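You operate a simulated robot arm through the tools that you are given. There is no shell and no other tool.

You run a simulated robot arm. Do the job below in one go: nothing can be reset, and whatever is moved stays where it is left.

JOB
Latch the tank lid, stir the glue and feed the glue tray up to MIN.
Fine: latch before the stirrer runs; stir till the streaks are gone, stirrer off, then feed; slide the tray lid shut; spill nothing.

The check looks at the end state, three seconds after you hand in, the way a careful person would. Anything else that was tipped, shoved, dropped, spilled or broken makes it a failure. Lids that push on must go on centred and level and be pressed home; caps that screw on are set level and turned clockwise until they are tight.

ROBOT AND FRAMES
A 7-joint arm with a fingered hand, fixed in place. Base frame: the origin is on the floor under the middle of its stand, x ahead of it, y to its left, z up. Units: mm, rad, N and s.
It reaches about 1164 mm from its shoulder. Its first joint turns from -2.897 to 2.897 rad. Payload 4.7 kg.
The TCP is the grasp point between the finger pads, 36 mm short of the fingertips. In the tool frame z runs along the fingers and y along their closing line. The gripper opens to 120 mm; its body begins 42 mm behind the TCP. The gripper is a hand of 5 fingers: y runs from the thumb to the fingers, the wrist lies at [-18, -122, -210] in the tool frame, and closing takes about 1.5 s.
Orientation is told as [roll, pitch, yaw] about the base's x, y, z axes, in that order, counted from this pose: with the fingers straight down and the wrist toward the robot, the tool's x, y and z point along [0, 1, 0], [1, 0, 0] and [0, 0, -1] of the base frame.

CONTROLS
- The arm moves only by the tool step_arm. Its argument "motion" is a list of rows, each an object of numbers (a shift or turn left out is 0, a gripper value left out holds the last): "tx", "ty", "tz": the shift along the base's x, y, z in units of 20 mm (1.0 is 20 mm); "rx", "ry", "rz": the turn, a rotation vector about the base's x, y, z in units of 6 degrees (1.0 is 6 degrees). In form: [{"tx": .., "ty": .., "tz": .., "rx": .., "ry": .., "rz": ..}, ...]. A call has 1 to 20 rows; each row shifts and turns the commanded pose from where the row before left it. "claw" is the finger opening in mm, from 0 to 120, set as the call begins (left out, the last holds). A call with a number of a shift or a turn outside -1 to 1 is refused whole. A row lasts 0.2 s, in which the tool goes at most 50 mm and 0.15 rad; a call with a longer step from one row to the next is refused whole, and so is a gripper value outside its range. Where a pose cannot be reached the arm comes as near as it can. A force on the tool above 70 N (or 10 N above the force at the start of the call, whichever is more), or a blocked arm, ends the call early, and 0.2 s more pass. Each finger travels about 45 mm/s and halts on what it meets, pressing with about 33 N; the grip force reading is that of the motor and also rises with nothing between the fingers. The clock runs only during rows and for 0.2 s after the last one: add rows that do not move to give the fingers time. The reply holds the time, the measured pose of the TCP, the force on the tool along the base axes, the opening and the grip force, in the units named above and with some noise, with the torque about the TCP (base axes, N m) and any sound that the robot's microphone picked up, and new pictures: "views" is both (left out), scene, wrist or none.
- Cameras (640 x 400 px; columns grow to the right, rows downward): "scene" is fixed at [399.2, -501.3, 1312.4]; the picture's right is [0.94, -0.34, 0.00], its down [-0.12, -0.32, -0.94] and it looks along [0.32, 0.88, -0.34] (base axes); focal length 285 px, centre (320, 200). "wrist" rides on the gripper at [73, -91, -143] in the tool frame; the picture's right is [-0.80, 0.28, -0.53], its down [-0.53, -0.73, 0.42] and it looks along [-0.27, 0.62, 0.74] (tool axes); focal length 234 px, centre (320, 200). There is no depth. A picture from a camera that has moved, and an enlarged one, comes with that camera's place and axes in the base frame and with its lens.
- grasp_type(shape): the hand has 5 fingers and takes this shape, open, in about a second: jaw (thumb against the fingers, like two jaws); tri (thumb and two fingers); tip (a fingertip pinch); poke (one finger out to press); point (the index stretched); flat (the hand flat); cup (the hand cupped); fist (a fist). The gripper value then closes the fingers along that shape, each until it touches; the sizes above hold for jaw. It gives what a move gives, with no picture.
- inspect(camera, box): a new picture of the part [left, top, right, bottom] of that camera's present view, enlarged. No time passes.
- sign_off(): hands the job in; it is judged then, once.

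Nothing tells you positions but the pictures and the camera data. Unless the task says otherwise, let go and move clear before handing in.

The tools are called after "Call:" as a command line: name --argument value ..., lists and objects as JSON in quotes. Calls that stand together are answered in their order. step_arm: Moves the arm, as the interface text tells. Its arguments: {"type":"object","properties":{"motion":{"type":"array","items":{"type":"object","properties":{"tx":{"type":"number"},"ty":{"type":"number"},"tz":{"type":"number"},"rx":{"type":"number"},"ry":{"type":"number"},"rz":{"type":"number"}}}},"claw":{"type":"number"},"views":{"type":"string","enum":["both","scene","wrist","none"]}},"required":["motion"]} The other tools are called the same way: grasp_type (shape) gives the hand a shape; inspect (camera, box) takes an enlarged picture of a part of a camera's view; sign_off () hands the job in.

At the start:

```text
clock: 0.0
eef_pos: [491.3, 469.2, 1328.5]
tool_rot: [0.001, -0.001, 0.0]
force: [0.0, 0.1, 0.0]
moment: [-0.03, 0.01, -0.01]
opening: 119.6
gripper_force: 0.1
shape: jaw
```

scene: 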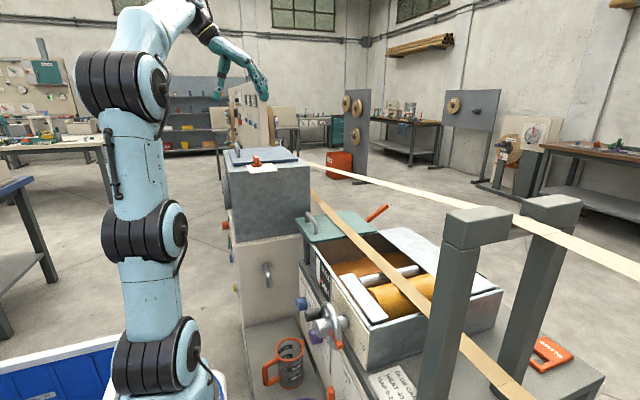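
wrist: 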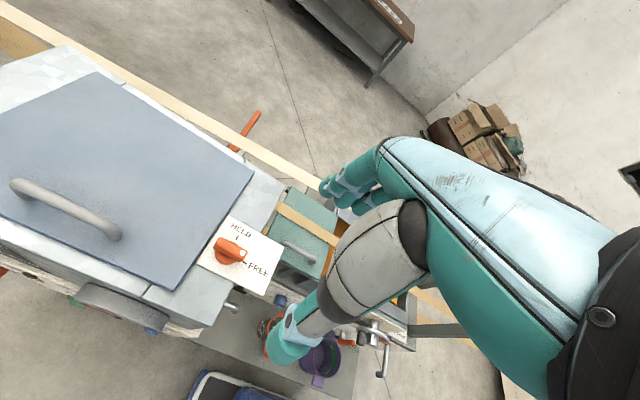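

I see a glue machine: a tank with a hinged lid and an orange knob marked HELD/FREE, and a glue tray with a lid in front of it. I'll take enlarged looks before moving anything.

Call:
inspect --camera "scene" --box '[210, 130, 350, 220]'

Call:
inspect --camera "scene" --box '[220, 200, 400, 400]'

Call:
inspect --camera "scene" --box '[290, 190, 520, 380]'

Call:
inspect --camera "wrist" --box '[0, 160, 440, 400]'

Call:
inspect --camera "wrist" --box '[180, 200, 300, 290]'

```text
4.44 times, centred on (280, 175) of scene
camera zoom: at [399.2, -501.3, 1312.4], right [0.94, -0.34, 0.0], down [-0.12, -0.32, -0.94], along [0.32, 0.88, -0.34], focal length 1265 px, centre (498, 311)
```

zoom: 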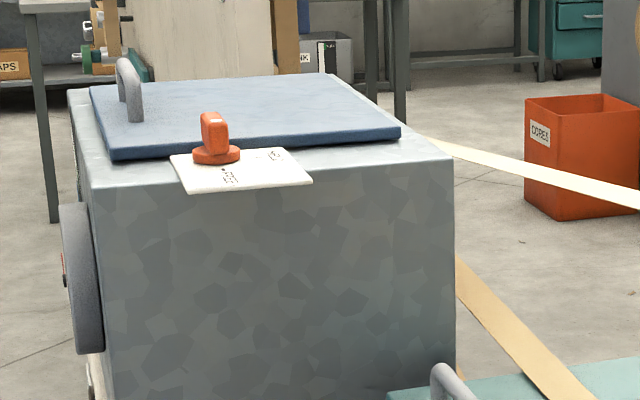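

```text
2.00 times, centred on (310, 300) of scene
camera zoom: at [399.2, -501.3, 1312.4], right [0.94, -0.34, 0.0], down [-0.12, -0.32, -0.94], along [0.32, 0.88, -0.34], focal length 569 px, centre (340, 0)
```

zoom: 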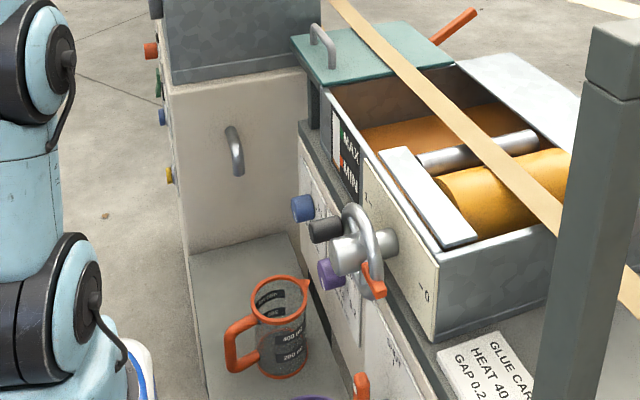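

```text
2.11 times, centred on (405, 285) of scene
camera zoom: at [399.2, -501.3, 1312.4], right [0.94, -0.34, 0.0], down [-0.12, -0.32, -0.94], along [0.32, 0.88, -0.34], focal length 599 px, centre (141, 21)
```

zoom: 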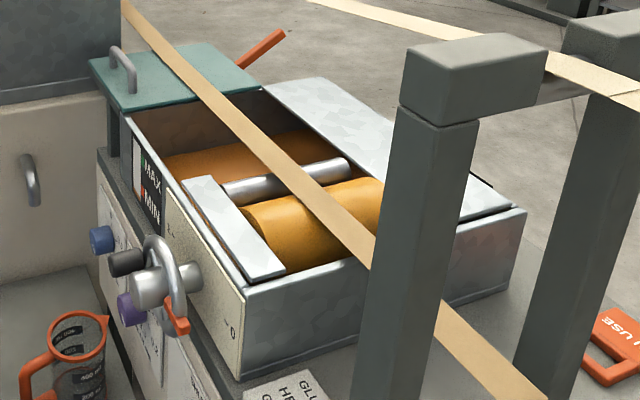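

```text
1.45 times, centred on (220, 280) of wrist
camera zoom: at [398.4, 539.3, 1472.9], right [0.28, -0.8, 0.53], down [-0.73, -0.53, -0.42], along [0.62, -0.27, -0.74], focal length 341 px, centre (466, 84)
```

zoom: 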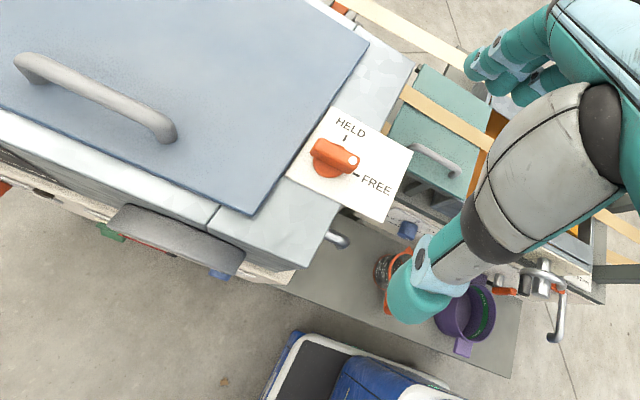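

```text
4.44 times, centred on (240, 245) of wrist
camera zoom: at [398.4, 539.3, 1472.9], right [0.28, -0.8, 0.53], down [-0.73, -0.53, -0.42], along [0.62, -0.27, -0.74], focal length 1041 px, centre (676, 0)
```

zoom: 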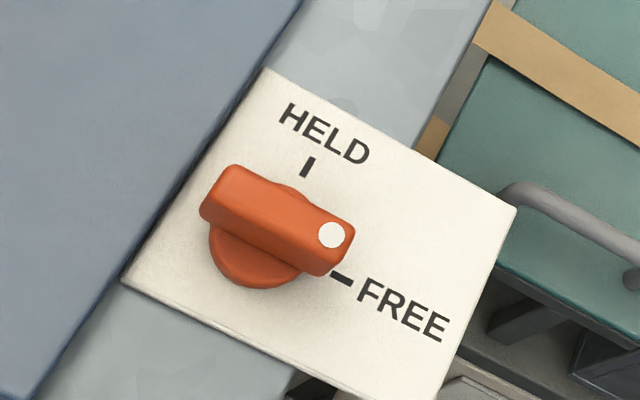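

The lid knob is dialled to FREE (white dot toward -y) and HELD lies toward +x. The panels facing the robot aren't readable yet, so I'll pull the hand back, staying high, to look at them.

Call:
step_arm --motion '[{"tx": -1}, {"tx": -1}, {"tx": -1}, {"tx": -1}, {"tx": -1}, {"tx": -1}, {"tx": -1}, {"tx": -1}, {"tx": -1}, {"tx": -1}]' --views "both"

```text
clock: 2.2
eef_pos: [292.9, 469.1, 1328.4]
tool_rot: [0.001, 0.001, 0.0]
force: [0.2, 0.4, -0.4]
moment: [0.04, 0.0, -0.01]
opening: 119.8
gripper_force: 0.0
shape: jaw
camera wrist: at [200.4, 540.0, 1472.1], right [0.28, -0.8, 0.53], down [-0.73, -0.53, -0.42], along [0.62, -0.27, -0.74], focal length 234 px, centre (320, 200)
```

scene: 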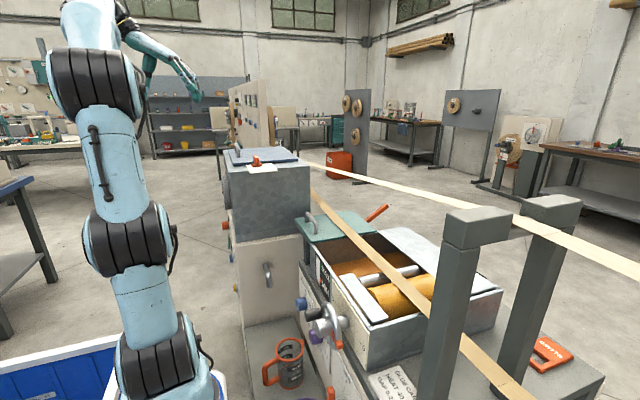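
wrist: 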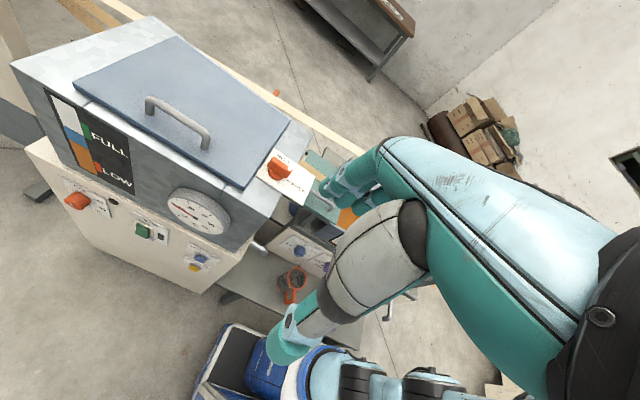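

Call:
inspect --camera "wrist" --box '[40, 80, 240, 280]'

Call:
inspect --camera "wrist" --box '[40, 180, 130, 240]'

Call:
inspect --camera "wrist" --box '[120, 200, 240, 280]'

Call:
inspect --camera "wrist" --box '[240, 200, 360, 320]'

```text
2.00 times, centred on (140, 180) of wrist
camera zoom: at [200.4, 540.0, 1472.1], right [0.28, -0.8, 0.53], down [-0.73, -0.53, -0.42], along [0.62, -0.27, -0.74], focal length 468 px, centre (680, 240)
```

zoom: 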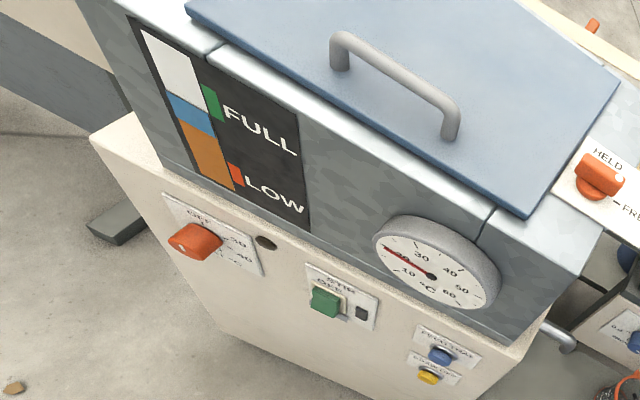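

```text
6.67 times, centred on (85, 210) of wrist
camera zoom: at [200.4, 540.0, 1472.1], right [0.28, -0.8, 0.53], down [-0.73, -0.53, -0.42], along [0.62, -0.27, -0.74], focal length 1561 px, centre (1887, 133)
```

zoom: 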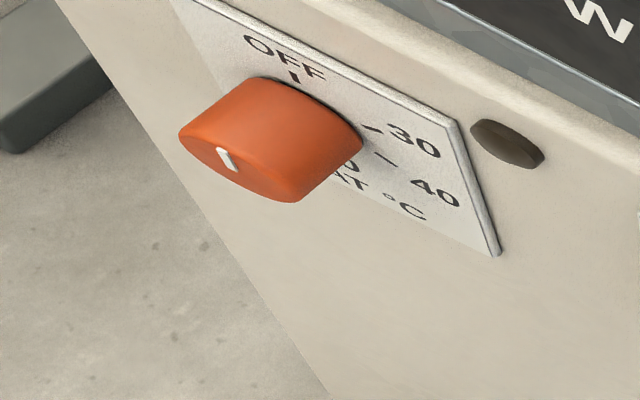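

```text
5.00 times, centred on (180, 240) of wrist
camera zoom: at [200.4, 540.0, 1472.1], right [0.28, -0.8, 0.53], down [-0.73, -0.53, -0.42], along [0.62, -0.27, -0.74], focal length 1171 px, centre (1020, 0)
```

zoom: 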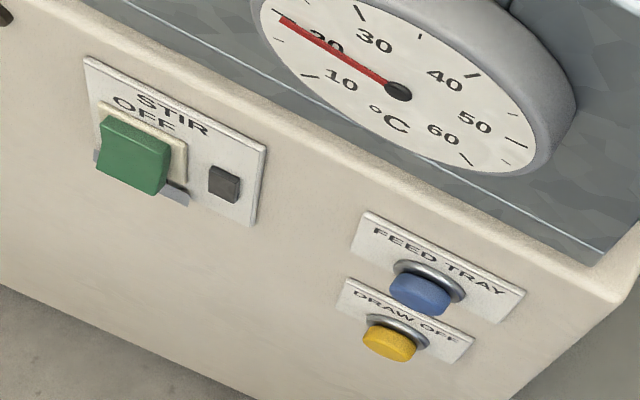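

```text
3.33 times, centred on (300, 260) of wrist
camera zoom: at [200.4, 540.0, 1472.1], right [0.28, -0.8, 0.53], down [-0.73, -0.53, -0.42], along [0.62, -0.27, -0.74], focal length 781 px, centre (387, 0)
```

zoom: 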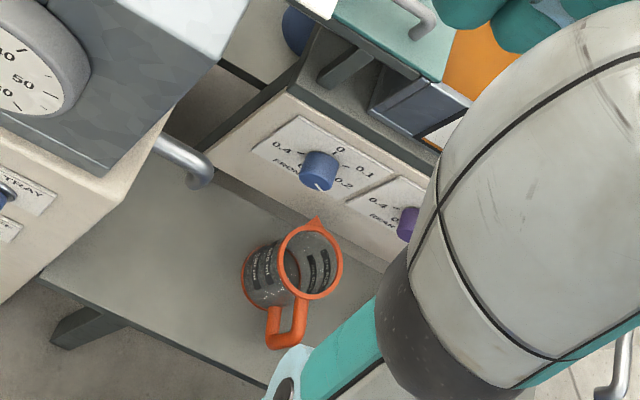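

I can now read the tank panel: a heat knob (OFF), a STIR switch that's OFF with a lamp, a blue FEED TRAY button and a yellow DRAW OFF button, with a FULL/LOW sight strip above. Next I'll move the hand toward -y to see the tray panel and its lid.

Call:
step_arm --motion '[{"ty": -1}, {"ty": -1}, {"ty": -1}, {"ty": -1}, {"ty": -1}, {"ty": -1}, {"ty": -1}, {"ty": -1}, {"ty": -1}, {"ty": -1}, {"ty": -1}, {"ty": -1}]' --views "both"

```text
clock: 4.8
eef_pos: [295.4, 264.6, 1280.6]
tool_rot: [0.001, 0.001, -0.002]
force: [-0.2, -0.8, -0.1]
moment: [0.0, -0.03, -0.01]
opening: 119.8
gripper_force: 0.2
shape: jaw
out of reach, approached as far as the arm can: row 4, 5, 6, 7, 8, 9, 10, 11, 12
camera wrist: at [202.8, 335.0, 1423.7], right [0.28, -0.8, 0.53], down [-0.73, -0.53, -0.42], along [0.62, -0.27, -0.74], focal length 234 px, centre (320, 200)
```

scene: 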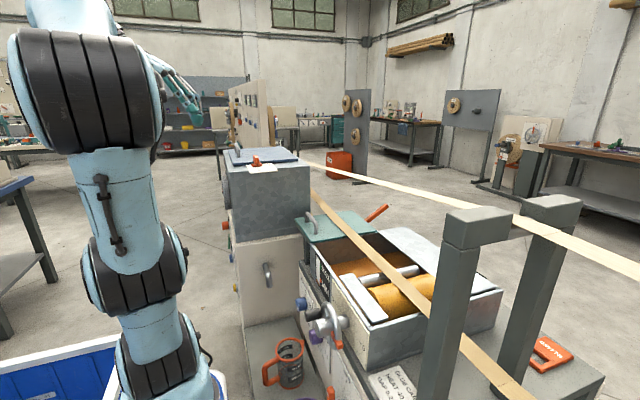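
wrist: 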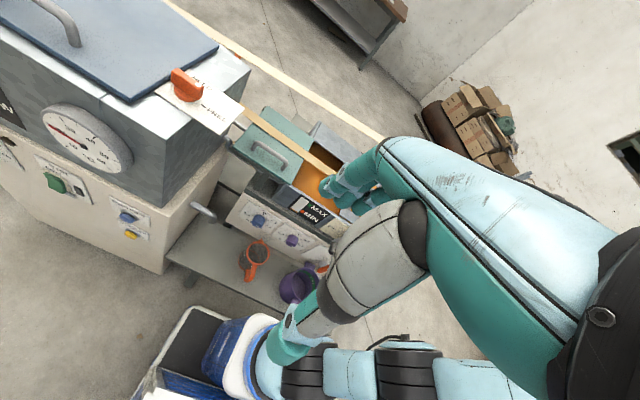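

Call:
inspect --camera "wrist" --box '[180, 100, 380, 320]'

Call:
inspect --camera "wrist" --box '[220, 90, 360, 190]'

Call:
inspect --camera "wrist" --box '[220, 180, 340, 270]'

Call:
inspect --camera "scene" --box '[290, 280, 430, 400]'

Call:
inspect --camera "scene" --box '[290, 190, 400, 270]'

```text
1.82 times, centred on (280, 210) of wrist
camera zoom: at [202.8, 335.0, 1423.7], right [0.28, -0.8, 0.53], down [-0.73, -0.53, -0.42], along [0.62, -0.27, -0.74], focal length 426 px, centre (393, 182)
```

zoom: 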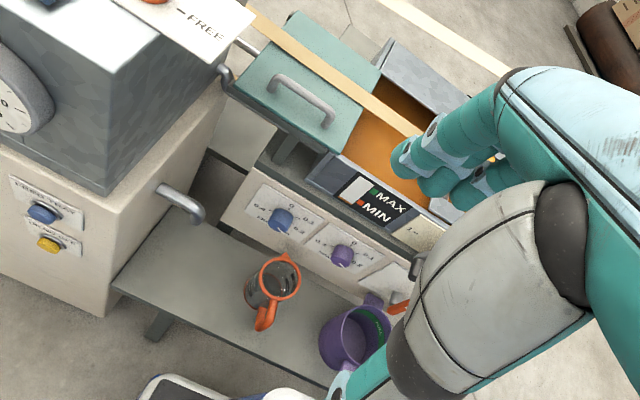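

```text
4.00 times, centred on (290, 140) of wrist
camera zoom: at [202.8, 335.0, 1423.7], right [0.28, -0.8, 0.53], down [-0.73, -0.53, -0.42], along [0.62, -0.27, -0.74], focal length 937 px, centre (440, 440)
```

zoom: 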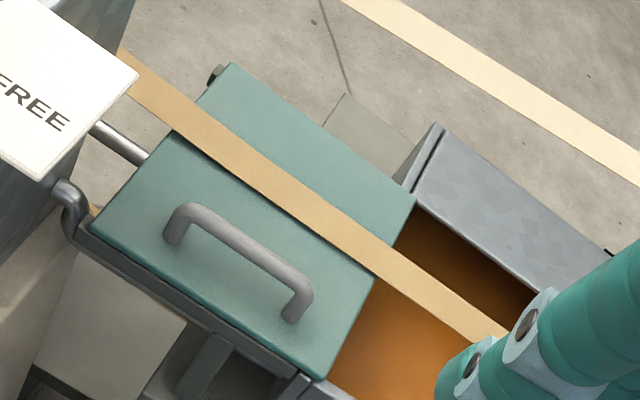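

```text
4.44 times, centred on (280, 225) of wrist
camera zoom: at [202.8, 335.0, 1423.7], right [0.28, -0.8, 0.53], down [-0.73, -0.53, -0.42], along [0.62, -0.27, -0.74], focal length 1041 px, centre (498, 89)
```

zoom: 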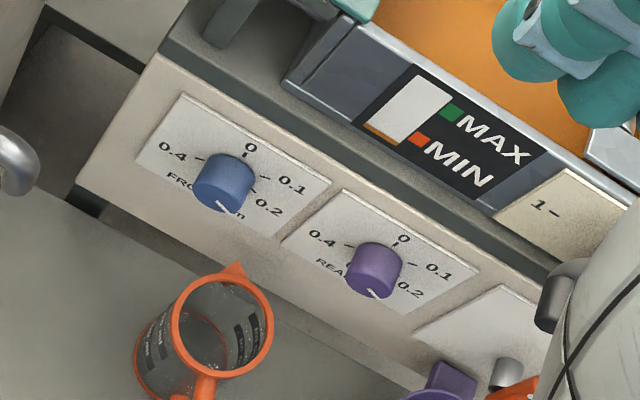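

```text
3.33 times, centred on (360, 340) of scene
camera zoom: at [399.2, -501.3, 1312.4], right [0.94, -0.34, 0.0], down [-0.12, -0.32, -0.94], along [0.32, 0.88, -0.34], focal length 949 px, centre (187, -267)
```

zoom: 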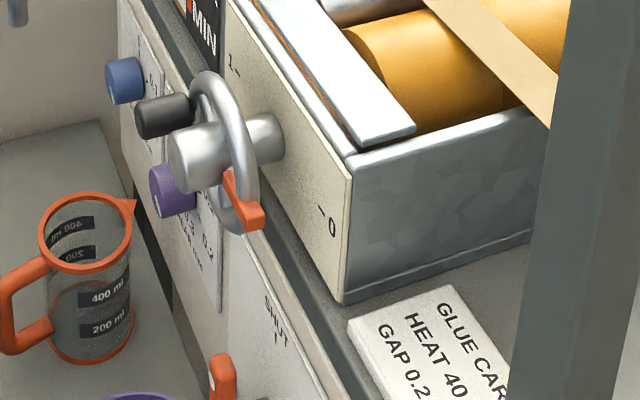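

```text
5.00 times, centred on (345, 230) of scene
camera zoom: at [399.2, -501.3, 1312.4], right [0.94, -0.34, 0.0], down [-0.12, -0.32, -0.94], along [0.32, 0.88, -0.34], focal length 1424 px, centre (195, 50)
```

zoom: 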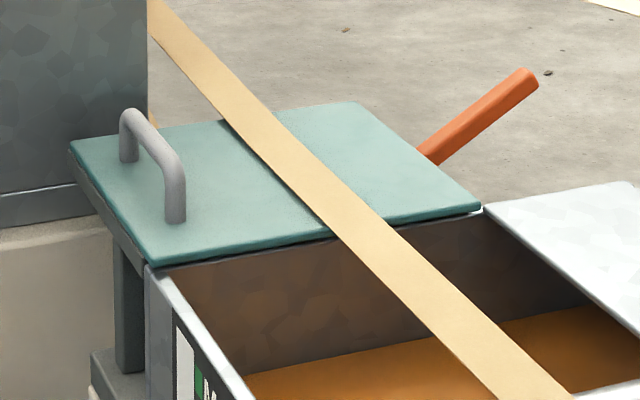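

The tray gauge shows the glue just under MIN, and the teal lid sits on rails at the +y end under the veneer tape. I'll move forward and toward -y to see the tray, the drain handle marked SHUT and the glue card.

Call:
step_arm --motion '[{"tx": 1}, {"tx": 1}, {"tx": 1}, {"tx": 1}, {"tx": 1}, {"tx": 1}, {"tx": 1}, {"tx": 1}, {"tx": 1}, {"tx": 1}]' --views "wrist"

```text
clock: 7.0
eef_pos: [496.4, 263.8, 1277.2]
tool_rot: [-0.001, 0.0, -0.002]
force: [-1.0, -0.5, 0.1]
moment: [0.03, 0.02, -0.02]
opening: 119.7
gripper_force: 0.1
shape: jaw
camera wrist: at [404.4, 333.3, 1421.7], right [0.28, -0.8, 0.53], down [-0.73, -0.53, -0.42], along [0.62, -0.27, -0.74], focal length 234 px, centre (320, 200)
```

wrist: 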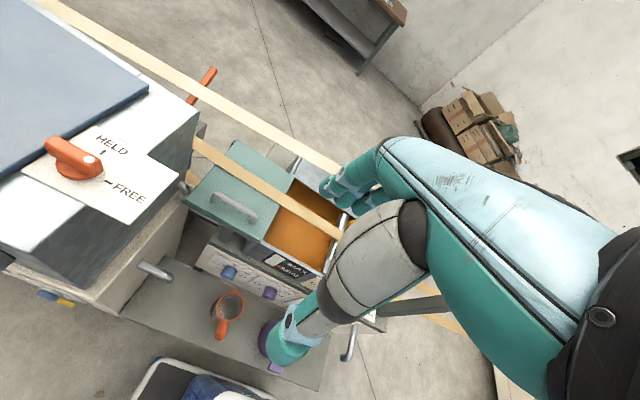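

The tapes both run along y: the upper one at x≈788, z≈1080, the lower at x≈698, z≈1000, about 115 mm above the tray lid. I'm keeping the hand high and moving to -y for a clear look at the tray.

Call:
step_arm --motion '[{"ty": -1}, {"ty": -1}, {"ty": -1}, {"ty": -1}, {"ty": -1}, {"ty": -1}, {"ty": -1}, {"ty": -1}, {"ty": -1}, {"ty": -1}, {"ty": -1}, {"ty": -1}]' --views "both"

```text
clock: 9.6
eef_pos: [494.4, 24.9, 1282.8]
tool_rot: [0.0, 0.001, 0.0]
force: [-0.8, -0.7, 0.0]
moment: [-0.02, -0.02, 0.0]
opening: 119.9
gripper_force: 0.1
shape: jaw
camera wrist: at [402.0, 94.9, 1425.9], right [0.28, -0.8, 0.53], down [-0.73, -0.53, -0.42], along [0.62, -0.27, -0.74], focal length 234 px, centre (320, 200)
```

scene: 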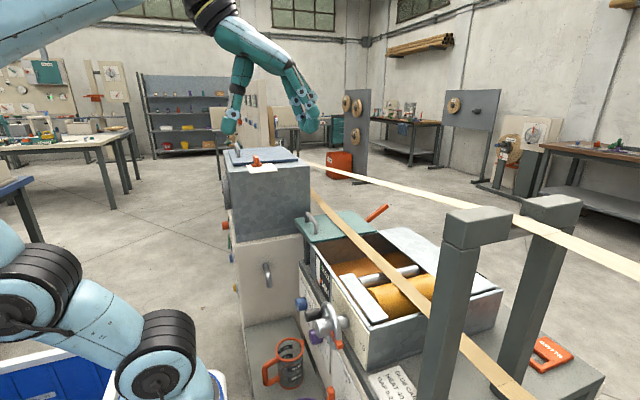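
wrist: 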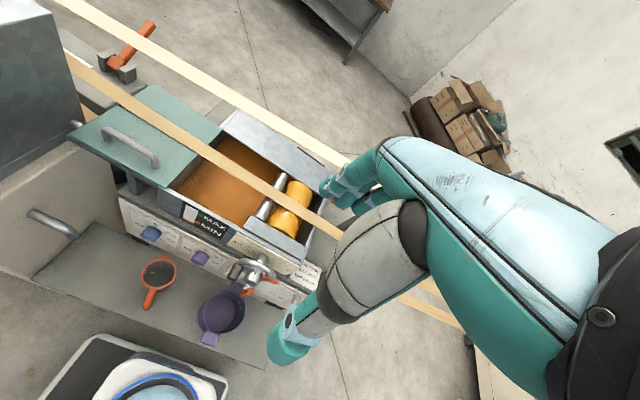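

Call:
inspect --camera "wrist" --box '[120, 170, 330, 350]'

Call:
inspect --camera "wrist" --box '[60, 70, 340, 250]'

Call:
inspect --camera "wrist" --box '[190, 230, 310, 340]'

Call:
inspect --camera "wrist" --box '[170, 190, 250, 250]'

```text
2.22 times, centred on (225, 260) of wrist
camera zoom: at [402.0, 94.9, 1425.9], right [0.28, -0.8, 0.53], down [-0.73, -0.53, -0.42], along [0.62, -0.27, -0.74], focal length 520 px, centre (531, 67)
```

zoom: 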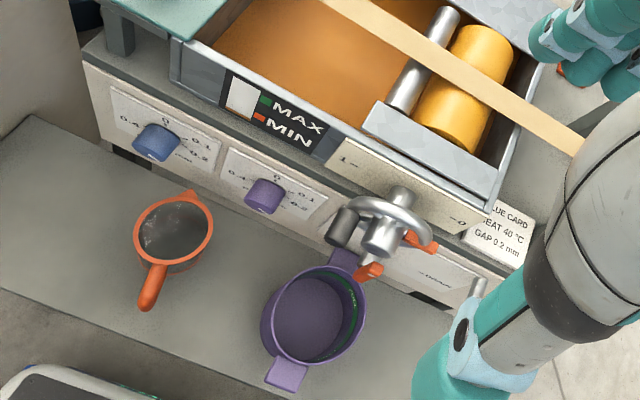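

```text
2.22 times, centred on (200, 160) of wrist
camera zoom: at [402.0, 94.9, 1425.9], right [0.28, -0.8, 0.53], down [-0.73, -0.53, -0.42], along [0.62, -0.27, -0.74], focal length 520 px, centre (587, 289)
```

zoom: 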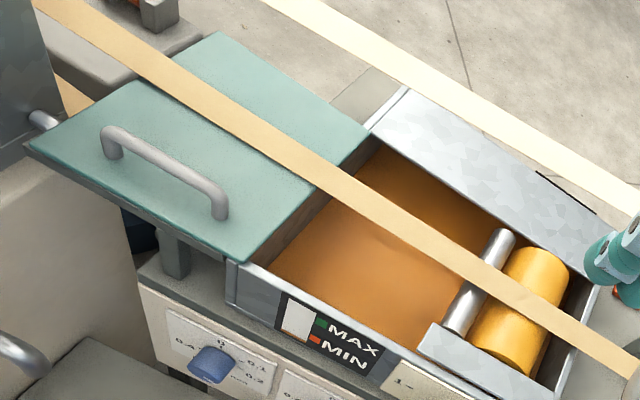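

```text
3.64 times, centred on (250, 285) of wrist
camera zoom: at [402.0, 94.9, 1425.9], right [0.28, -0.8, 0.53], down [-0.73, -0.53, -0.42], along [0.62, -0.27, -0.74], focal length 852 px, centre (574, -109)
```

zoom: 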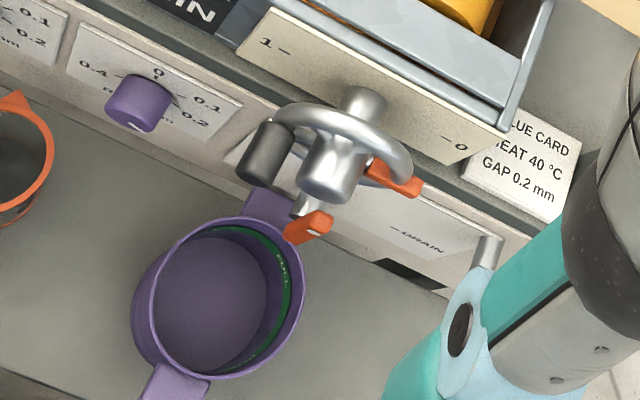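

```text
6.67 times, centred on (210, 220) of wrist
camera zoom: at [402.0, 94.9, 1425.9], right [0.28, -0.8, 0.53], down [-0.73, -0.53, -0.42], along [0.62, -0.27, -0.74], focal length 1561 px, centre (1053, 67)
```

zoom: 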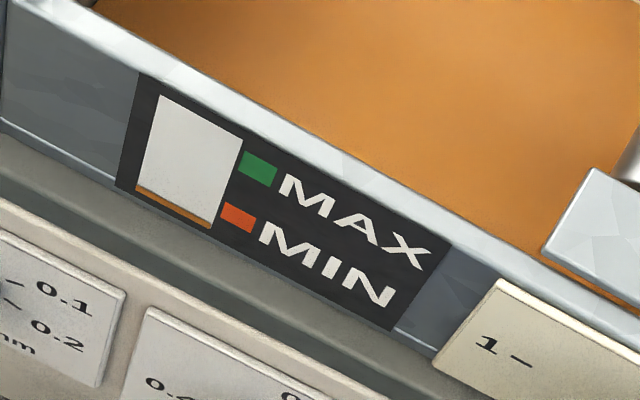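

The tray's drain valve (SHUT/DRAIN) and handwheel I'll leave as they are; I only need to confirm the drain is shut later. For the latch knob (about x 529, y 510, plate at z≈1073) I'll try the narrower "tri" shape and look at it.

Call:
grasp_type --shape "tri"

Call:
step_arm --motion '[{"ty": 1}, {"ty": 1}, {"ty": 1}, {"ty": 1}, {"ty": 1}, {"ty": 1}, {"ty": 1}, {"ty": 1}, {"ty": 1}, {"ty": 1}, {"ty": 1}, {"ty": 1}, {"ty": 1}, {"ty": 1}, {"ty": 1}, {"ty": 1}, {"ty": 1}, {"ty": 1}, {"ty": 1}]' --views "both"

```text
clock: 10.5
eef_pos: [495.2, 24.9, 1281.7]
tool_rot: [0.0, 0.002, -0.001]
force: [0.4, -0.3, -0.3]
moment: [0.01, -0.02, -0.05]
opening: 119.5
gripper_force: 0.0
shape: tri
```

```text
clock: 14.5
eef_pos: [495.6, 405.9, 1280.6]
tool_rot: [0.002, 0.0, 0.002]
force: [0.2, 0.0, 0.2]
moment: [0.04, -0.01, 0.04]
opening: 119.7
gripper_force: 0.0
shape: tri
camera wrist: at [402.8, 476.3, 1424.2], right [0.28, -0.8, 0.53], down [-0.73, -0.53, -0.42], along [0.62, -0.27, -0.74], focal length 234 px, centre (320, 200)
```

scene: 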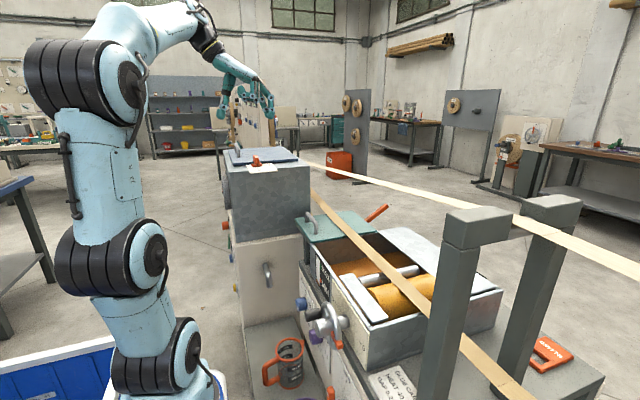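
wrist: 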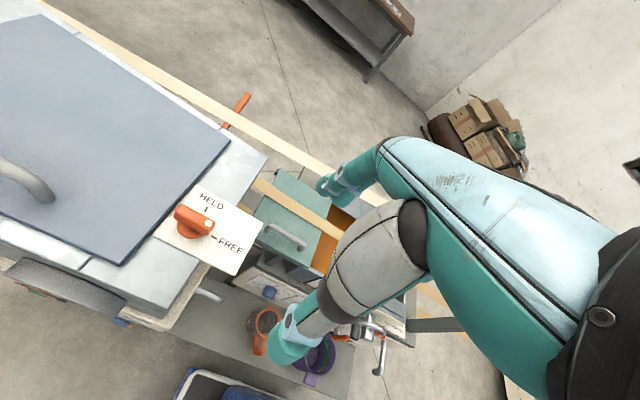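

Call:
inspect --camera "scene" --box '[190, 20, 310, 180]'

Call:
inspect --camera "wrist" --box '[150, 170, 270, 280]'

```text
2.50 times, centred on (250, 100) of scene
camera zoom: at [399.2, -501.3, 1312.4], right [0.94, -0.34, 0.0], down [-0.12, -0.32, -0.94], along [0.32, 0.88, -0.34], focal length 712 px, centre (495, 450)
```

zoom: 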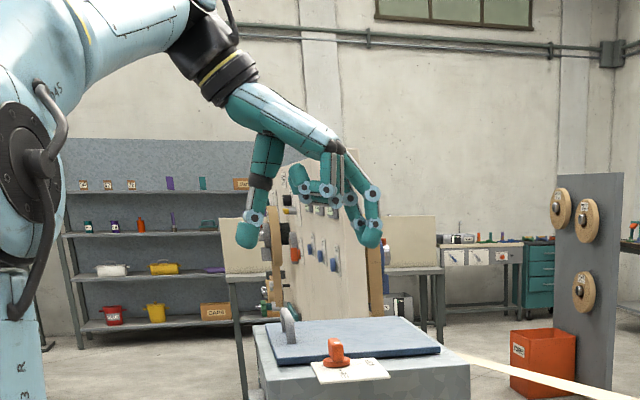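

```text
3.64 times, centred on (210, 225) of wrist
camera zoom: at [402.8, 476.3, 1424.2], right [0.28, -0.8, 0.53], down [-0.73, -0.53, -0.42], along [0.62, -0.27, -0.74], focal length 852 px, centre (720, 109)
```

zoom: 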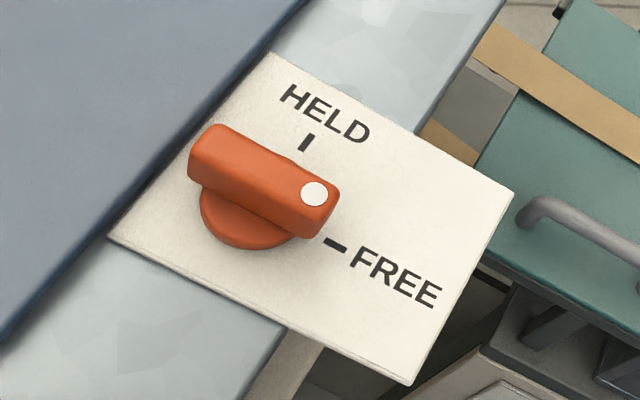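

Three views agree on the latch knob's centre: about (529, 511), bar top z≈1108, lid top ≈1080. I'll come over it with the tri grip and stop above it to check.

Call:
step_arm --motion '[{"tx": 0.28, "ty": 0.88, "tz": -0.5}, {"tx": 0.28, "ty": 0.88, "tz": -0.5}, {"tx": 0.28, "ty": 0.88, "tz": -0.8}, {"tx": 0.28, "ty": 0.88, "tz": -0.8}, {"tx": 0.28, "ty": 0.88, "tz": -0.8}, {"tx": 0.27, "ty": 0.85, "tz": -0.8}]' --views "both"

```text
clock: 15.9
eef_pos: [527.5, 510.2, 1196.5]
tool_rot: [0.002, -0.001, -0.001]
force: [0.2, 0.0, 0.4]
moment: [-0.01, 0.01, -0.02]
opening: 119.8
gripper_force: 0.0
shape: tri
camera wrist: at [435.1, 580.9, 1340.5], right [0.28, -0.8, 0.52], down [-0.73, -0.53, -0.43], along [0.62, -0.27, -0.74], focal length 234 px, centre (320, 200)
```

scene: 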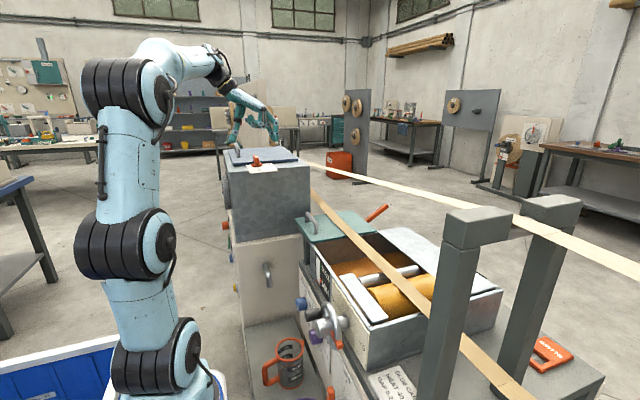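
wrist: 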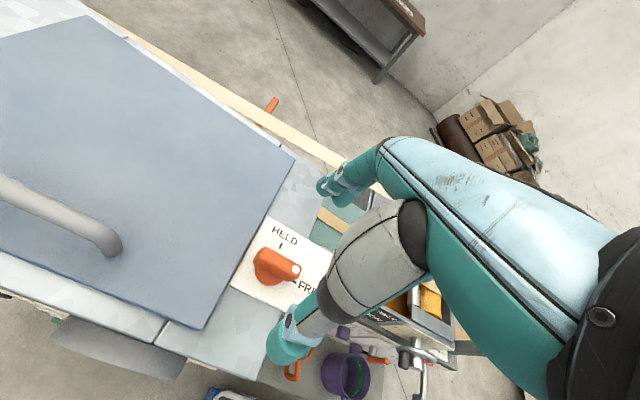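

Call:
inspect --camera "scene" --box '[200, 70, 310, 190]'

Call:
inspect --camera "wrist" --box '[200, 140, 400, 380]'

```text
3.33 times, centred on (255, 130) of scene
camera zoom: at [399.2, -501.3, 1312.4], right [0.94, -0.34, 0.0], down [-0.12, -0.32, -0.94], along [0.32, 0.88, -0.34], focal length 949 px, centre (537, 433)
```

zoom: 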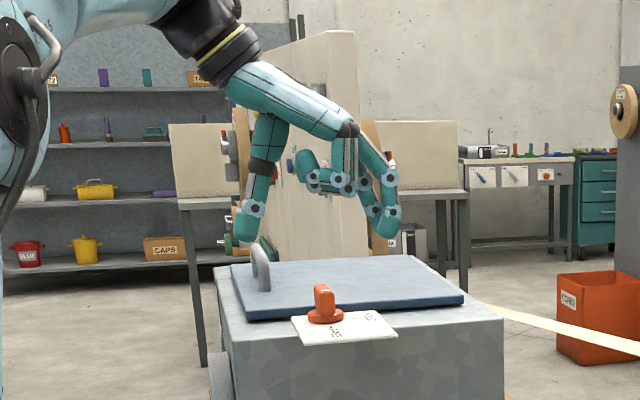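

```text
1.67 times, centred on (300, 260) of wrist
camera zoom: at [435.1, 580.9, 1340.5], right [0.28, -0.8, 0.52], down [-0.73, -0.53, -0.43], along [0.62, -0.27, -0.74], focal length 390 px, centre (353, 100)
```

zoom: 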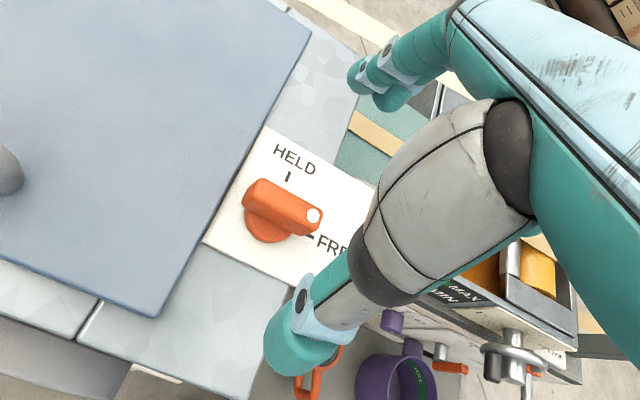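

Call:
step_arm --motion '[{"tx": 0.05, "ty": 0.03, "tz": -0.6}, {"tz": -0.6}, {"tz": -0.6}, {"tz": -0.5}, {"tz": -0.4}, {}]' --claw 70 --views "both"

Call:
inspect --camera "scene" --box '[210, 100, 310, 190]'

Call:
inspect --camera "wrist" --box '[220, 160, 400, 360]'

```text
clock: 17.3
eef_pos: [530.4, 510.4, 1143.8]
tool_rot: [0.001, 0.0, -0.002]
force: [-0.3, 0.1, 0.2]
moment: [0.03, -0.01, -0.01]
opening: 70.2
gripper_force: 0.0
shape: tri
camera wrist: at [438.4, 580.9, 1287.7], right [0.28, -0.8, 0.53], down [-0.73, -0.53, -0.42], along [0.62, -0.27, -0.74], focal length 234 px, centre (320, 200)
```

scene: 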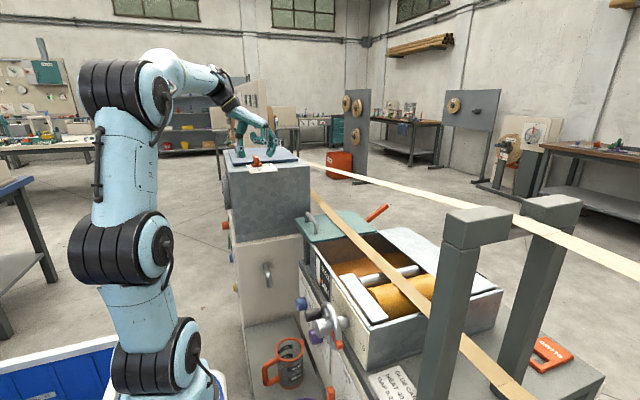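
wrist: 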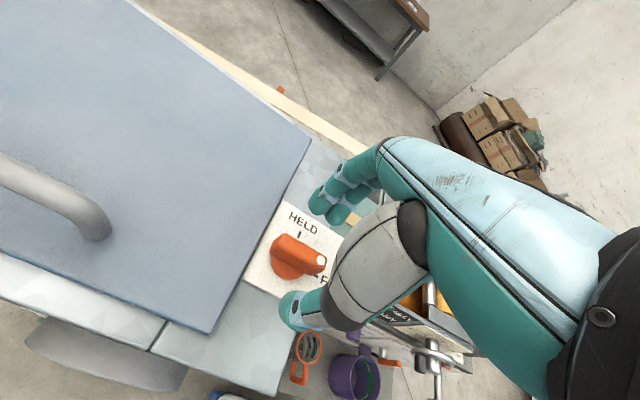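

```text
4.44 times, centred on (260, 145) of scene
camera zoom: at [399.2, -501.3, 1312.4], right [0.94, -0.34, 0.0], down [-0.12, -0.32, -0.94], along [0.32, 0.88, -0.34], focal length 1265 px, centre (587, 444)
```

zoom: 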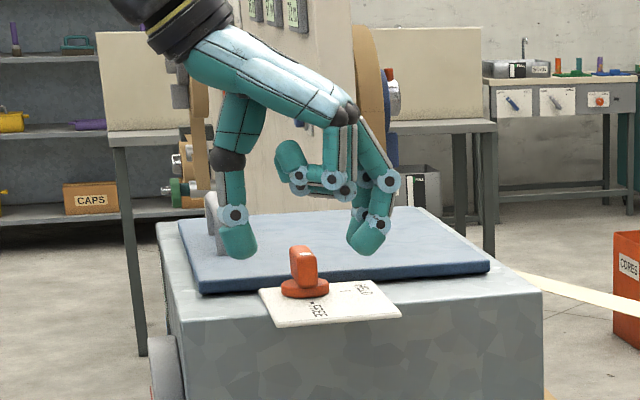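

```text
2.00 times, centred on (310, 260) of wrist
camera zoom: at [438.4, 580.9, 1287.7], right [0.28, -0.8, 0.53], down [-0.73, -0.53, -0.42], along [0.62, -0.27, -0.74], focal length 468 px, centre (340, 80)
```

zoom: 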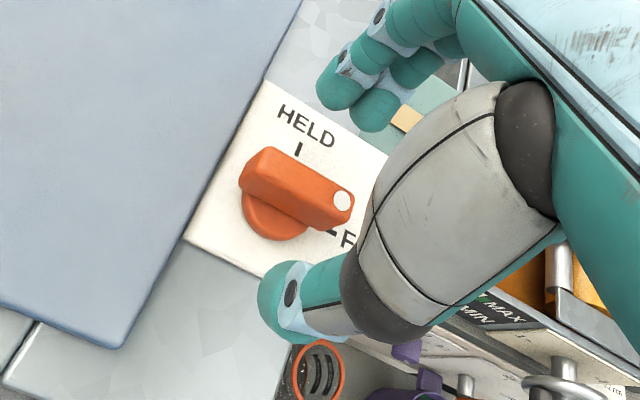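

Call:
step_arm --motion '[{"tz": -0.5}, {"tz": -0.5}, {}]' --claw 60 --views "wrist"

Call:
inspect --camera "scene" --box '[210, 100, 310, 190]'

Call:
inspect --camera "wrist" --box '[240, 170, 380, 340]'

```text
clock: 18.1
eef_pos: [529.7, 510.5, 1122.8]
tool_rot: [0.001, 0.0, 0.0]
force: [-0.1, -0.6, -0.6]
moment: [0.02, -0.01, 0.01]
opening: 60.3
gripper_force: 0.1
shape: tri
camera wrist: at [437.1, 581.1, 1266.5], right [0.28, -0.8, 0.53], down [-0.73, -0.53, -0.42], along [0.62, -0.27, -0.74], focal length 234 px, centre (320, 200)
```

wrist: 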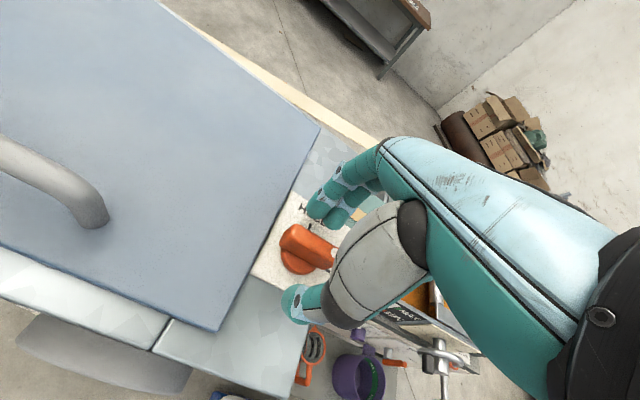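

```text
4.44 times, centred on (260, 145) of scene
camera zoom: at [399.2, -501.3, 1312.4], right [0.94, -0.34, 0.0], down [-0.12, -0.32, -0.94], along [0.32, 0.88, -0.34], focal length 1265 px, centre (587, 444)
```

zoom: 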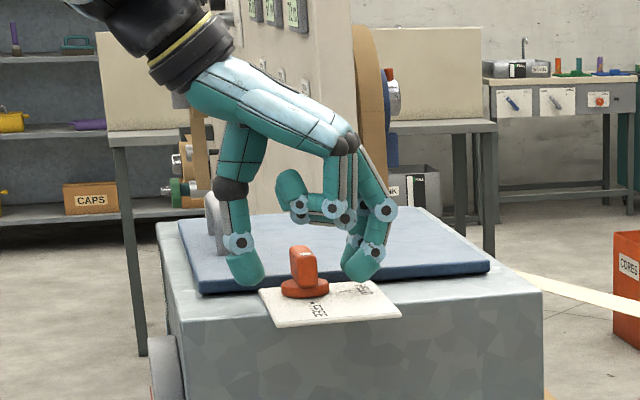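

```text
2.35 times, centred on (310, 255) of wrist
camera zoom: at [437.1, 581.1, 1266.5], right [0.28, -0.8, 0.53], down [-0.73, -0.53, -0.42], along [0.62, -0.27, -0.74], focal length 551 px, centre (344, 71)
```

zoom: 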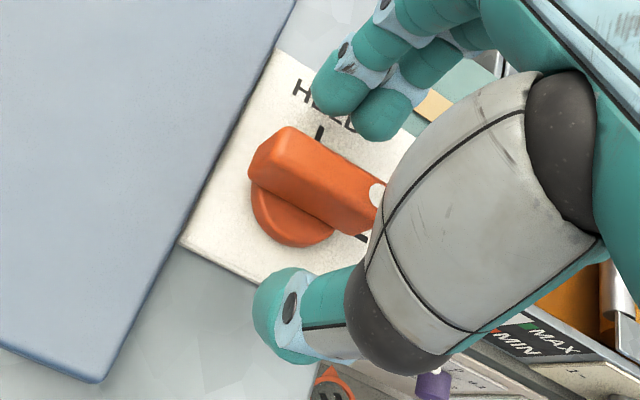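

Thumb and two fingers straddle the bar. I'm closing on it now.

Call:
step_arm --motion '[{}, {}, {}, {}, {}, {}, {}, {}]' --claw 10 --views "wrist"

Call:
inspect --camera "scene" --box '[210, 100, 310, 190]'

Call:
inspect --camera "wrist" --box '[240, 170, 380, 340]'

```text
clock: 19.9
eef_pos: [531.0, 510.7, 1122.0]
tool_rot: [-0.001, -0.001, -0.001]
force: [2.3, 0.1, 1.3]
moment: [-0.07, -0.08, -0.02]
opening: 10.7
gripper_force: 0.0
shape: tri
camera wrist: at [437.3, 581.1, 1266.5], right [0.28, -0.8, 0.53], down [-0.73, -0.53, -0.42], along [0.62, -0.27, -0.74], focal length 234 px, centre (320, 200)
```

wrist: 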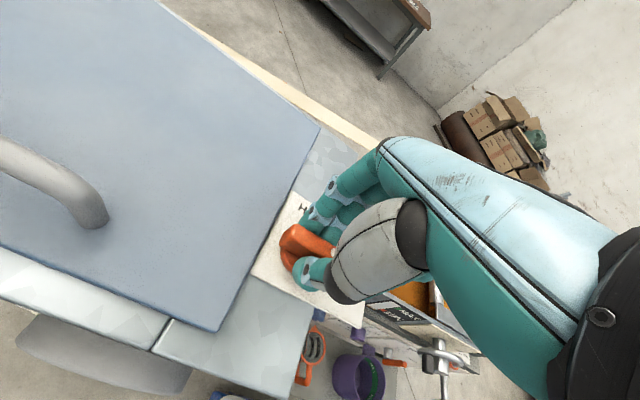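

```text
4.44 times, centred on (260, 145) of scene
camera zoom: at [399.2, -501.3, 1312.4], right [0.94, -0.34, 0.0], down [-0.12, -0.32, -0.94], along [0.32, 0.88, -0.34], focal length 1265 px, centre (587, 444)
```

zoom: 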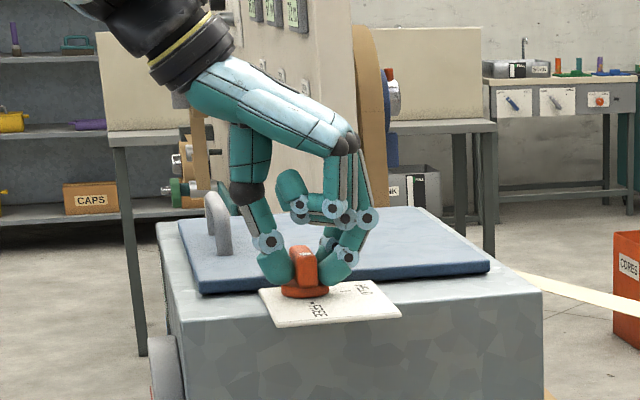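

```text
2.35 times, centred on (310, 255) of wrist
camera zoom: at [437.3, 581.1, 1266.5], right [0.28, -0.8, 0.53], down [-0.73, -0.53, -0.42], along [0.62, -0.27, -0.74], focal length 551 px, centre (344, 71)
```

zoom: 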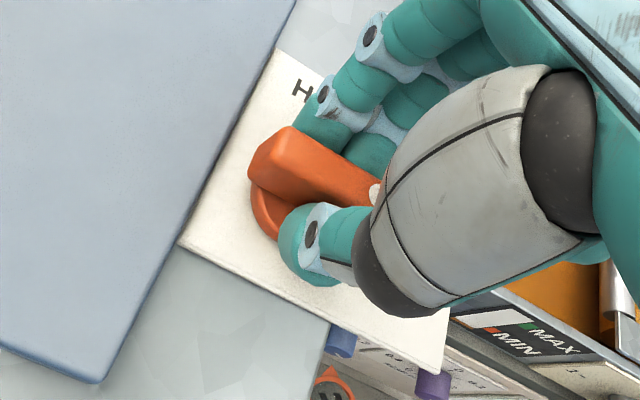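

Call:
step_arm --motion '[{}, {}, {}, {}]' --claw 0 --views "wrist"

Call:
inspect --camera "wrist" --box '[240, 170, 380, 340]'

```text
clock: 20.9
eef_pos: [529.2, 510.4, 1122.4]
tool_rot: [0.002, 0.001, -0.001]
force: [-0.1, -0.7, -2.6]
moment: [-0.01, -0.02, -0.01]
opening: 10.5
gripper_force: 32.8
shape: tri
camera wrist: at [437.2, 581.4, 1266.0], right [0.28, -0.8, 0.53], down [-0.73, -0.53, -0.42], along [0.62, -0.27, -0.74], focal length 234 px, centre (320, 200)
```

wrist: 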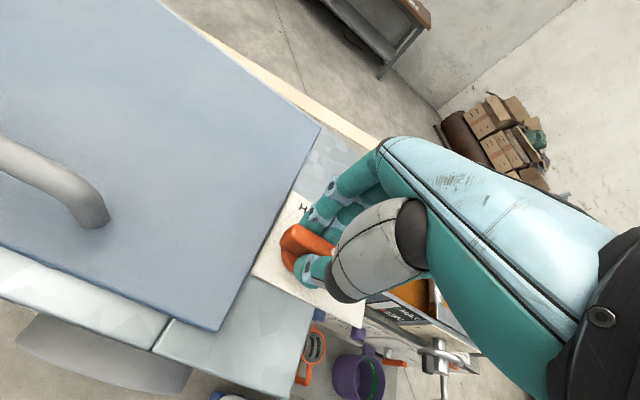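

```text
2.35 times, centred on (310, 255) of wrist
camera zoom: at [437.2, 581.4, 1266.0], right [0.28, -0.8, 0.53], down [-0.73, -0.53, -0.42], along [0.62, -0.27, -0.74], focal length 551 px, centre (344, 71)
```

zoom: 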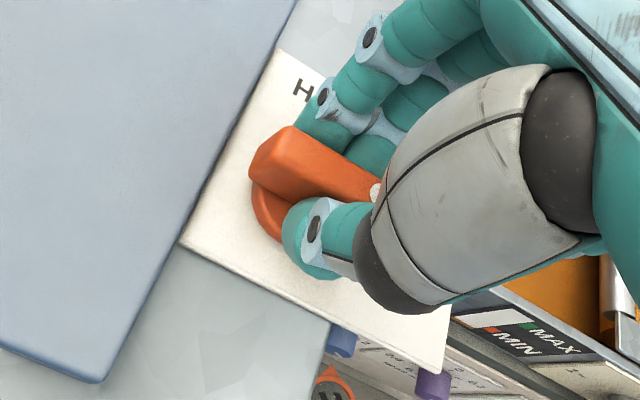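

The knob is held firmly (33 N). I'm turning it counter-clockwise from above, toward HELD, in stages.

Call:
step_arm --motion '[{"rz": 1}, {"rz": 1}, {"rz": 1}, {"rz": 1}, {"rz": 1}]' --views "both"

Call:
inspect --camera "wrist" --box '[240, 170, 380, 340]'

```text
clock: 22.1
eef_pos: [530.2, 510.4, 1122.4]
tool_rot: [0.001, 0.0, 0.523]
force: [13.1, 2.8, -1.5]
moment: [0.19, -0.43, -0.08]
opening: 9.9
gripper_force: 32.8
shape: tri
camera wrist: at [413.6, 525.1, 1266.0], right [0.64, -0.56, 0.53], down [-0.37, -0.83, -0.42], along [0.67, 0.08, -0.74], focal length 234 px, centre (320, 200)
```

scene: 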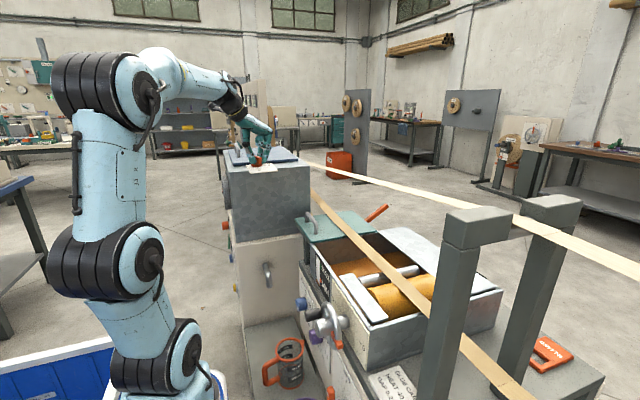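
wrist: 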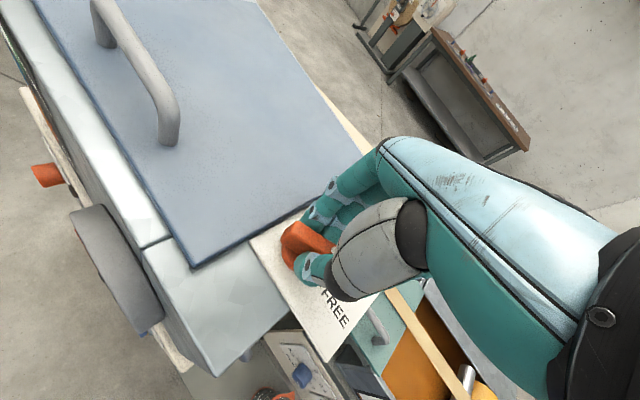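

```text
2.35 times, centred on (310, 255) of wrist
camera zoom: at [413.6, 525.1, 1266.0], right [0.64, -0.56, 0.53], down [-0.37, -0.83, -0.42], along [0.67, 0.08, -0.74], focal length 551 px, centre (344, 71)
```

zoom: 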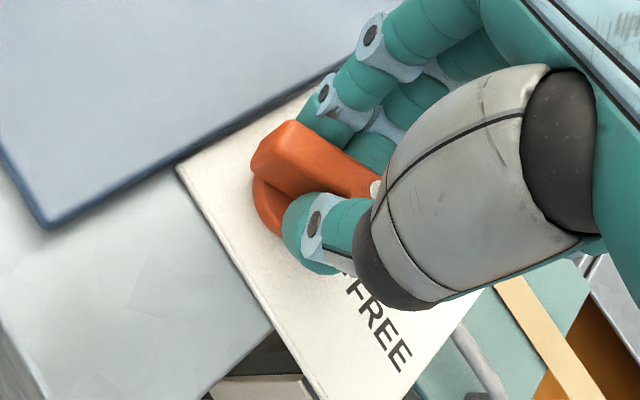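

The knob turns with the hand. Carrying on the turn.

Call:
step_arm --motion '[{"rz": 1, "tx": 0.05}, {"rz": 1, "tx": 0.05}, {"rz": 1}, {"rz": 1}, {"rz": 1}, {"rz": 1}]' --views "wrist"

Call:
inspect --camera "wrist" --box '[240, 170, 380, 340]'

```text
clock: 23.5
eef_pos: [532.4, 511.0, 1121.7]
tool_rot: [-0.002, -0.002, 1.152]
force: [15.7, 9.0, 1.0]
moment: [0.35, -0.49, -0.09]
opening: 10.6
gripper_force: 33.4
shape: tri
camera wrist: at [427.5, 454.9, 1265.9], right [0.85, -0.07, 0.53], down [0.19, -0.89, -0.43], along [0.5, 0.46, -0.74], focal length 234 px, centre (320, 200)
```

wrist: 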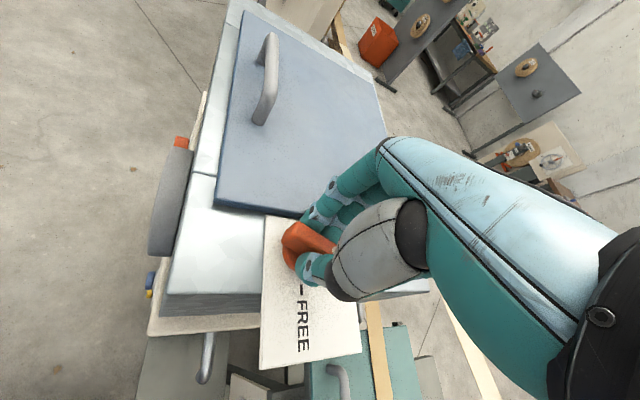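

```text
2.35 times, centred on (310, 255) of wrist
camera zoom: at [427.5, 454.9, 1265.9], right [0.85, -0.07, 0.53], down [0.19, -0.89, -0.43], along [0.5, 0.46, -0.74], focal length 551 px, centre (344, 71)
```

zoom: 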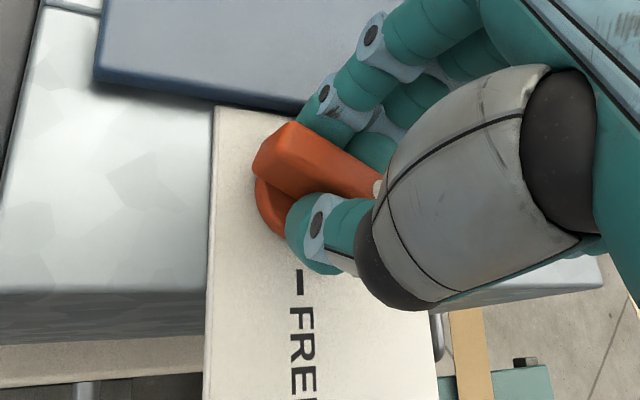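

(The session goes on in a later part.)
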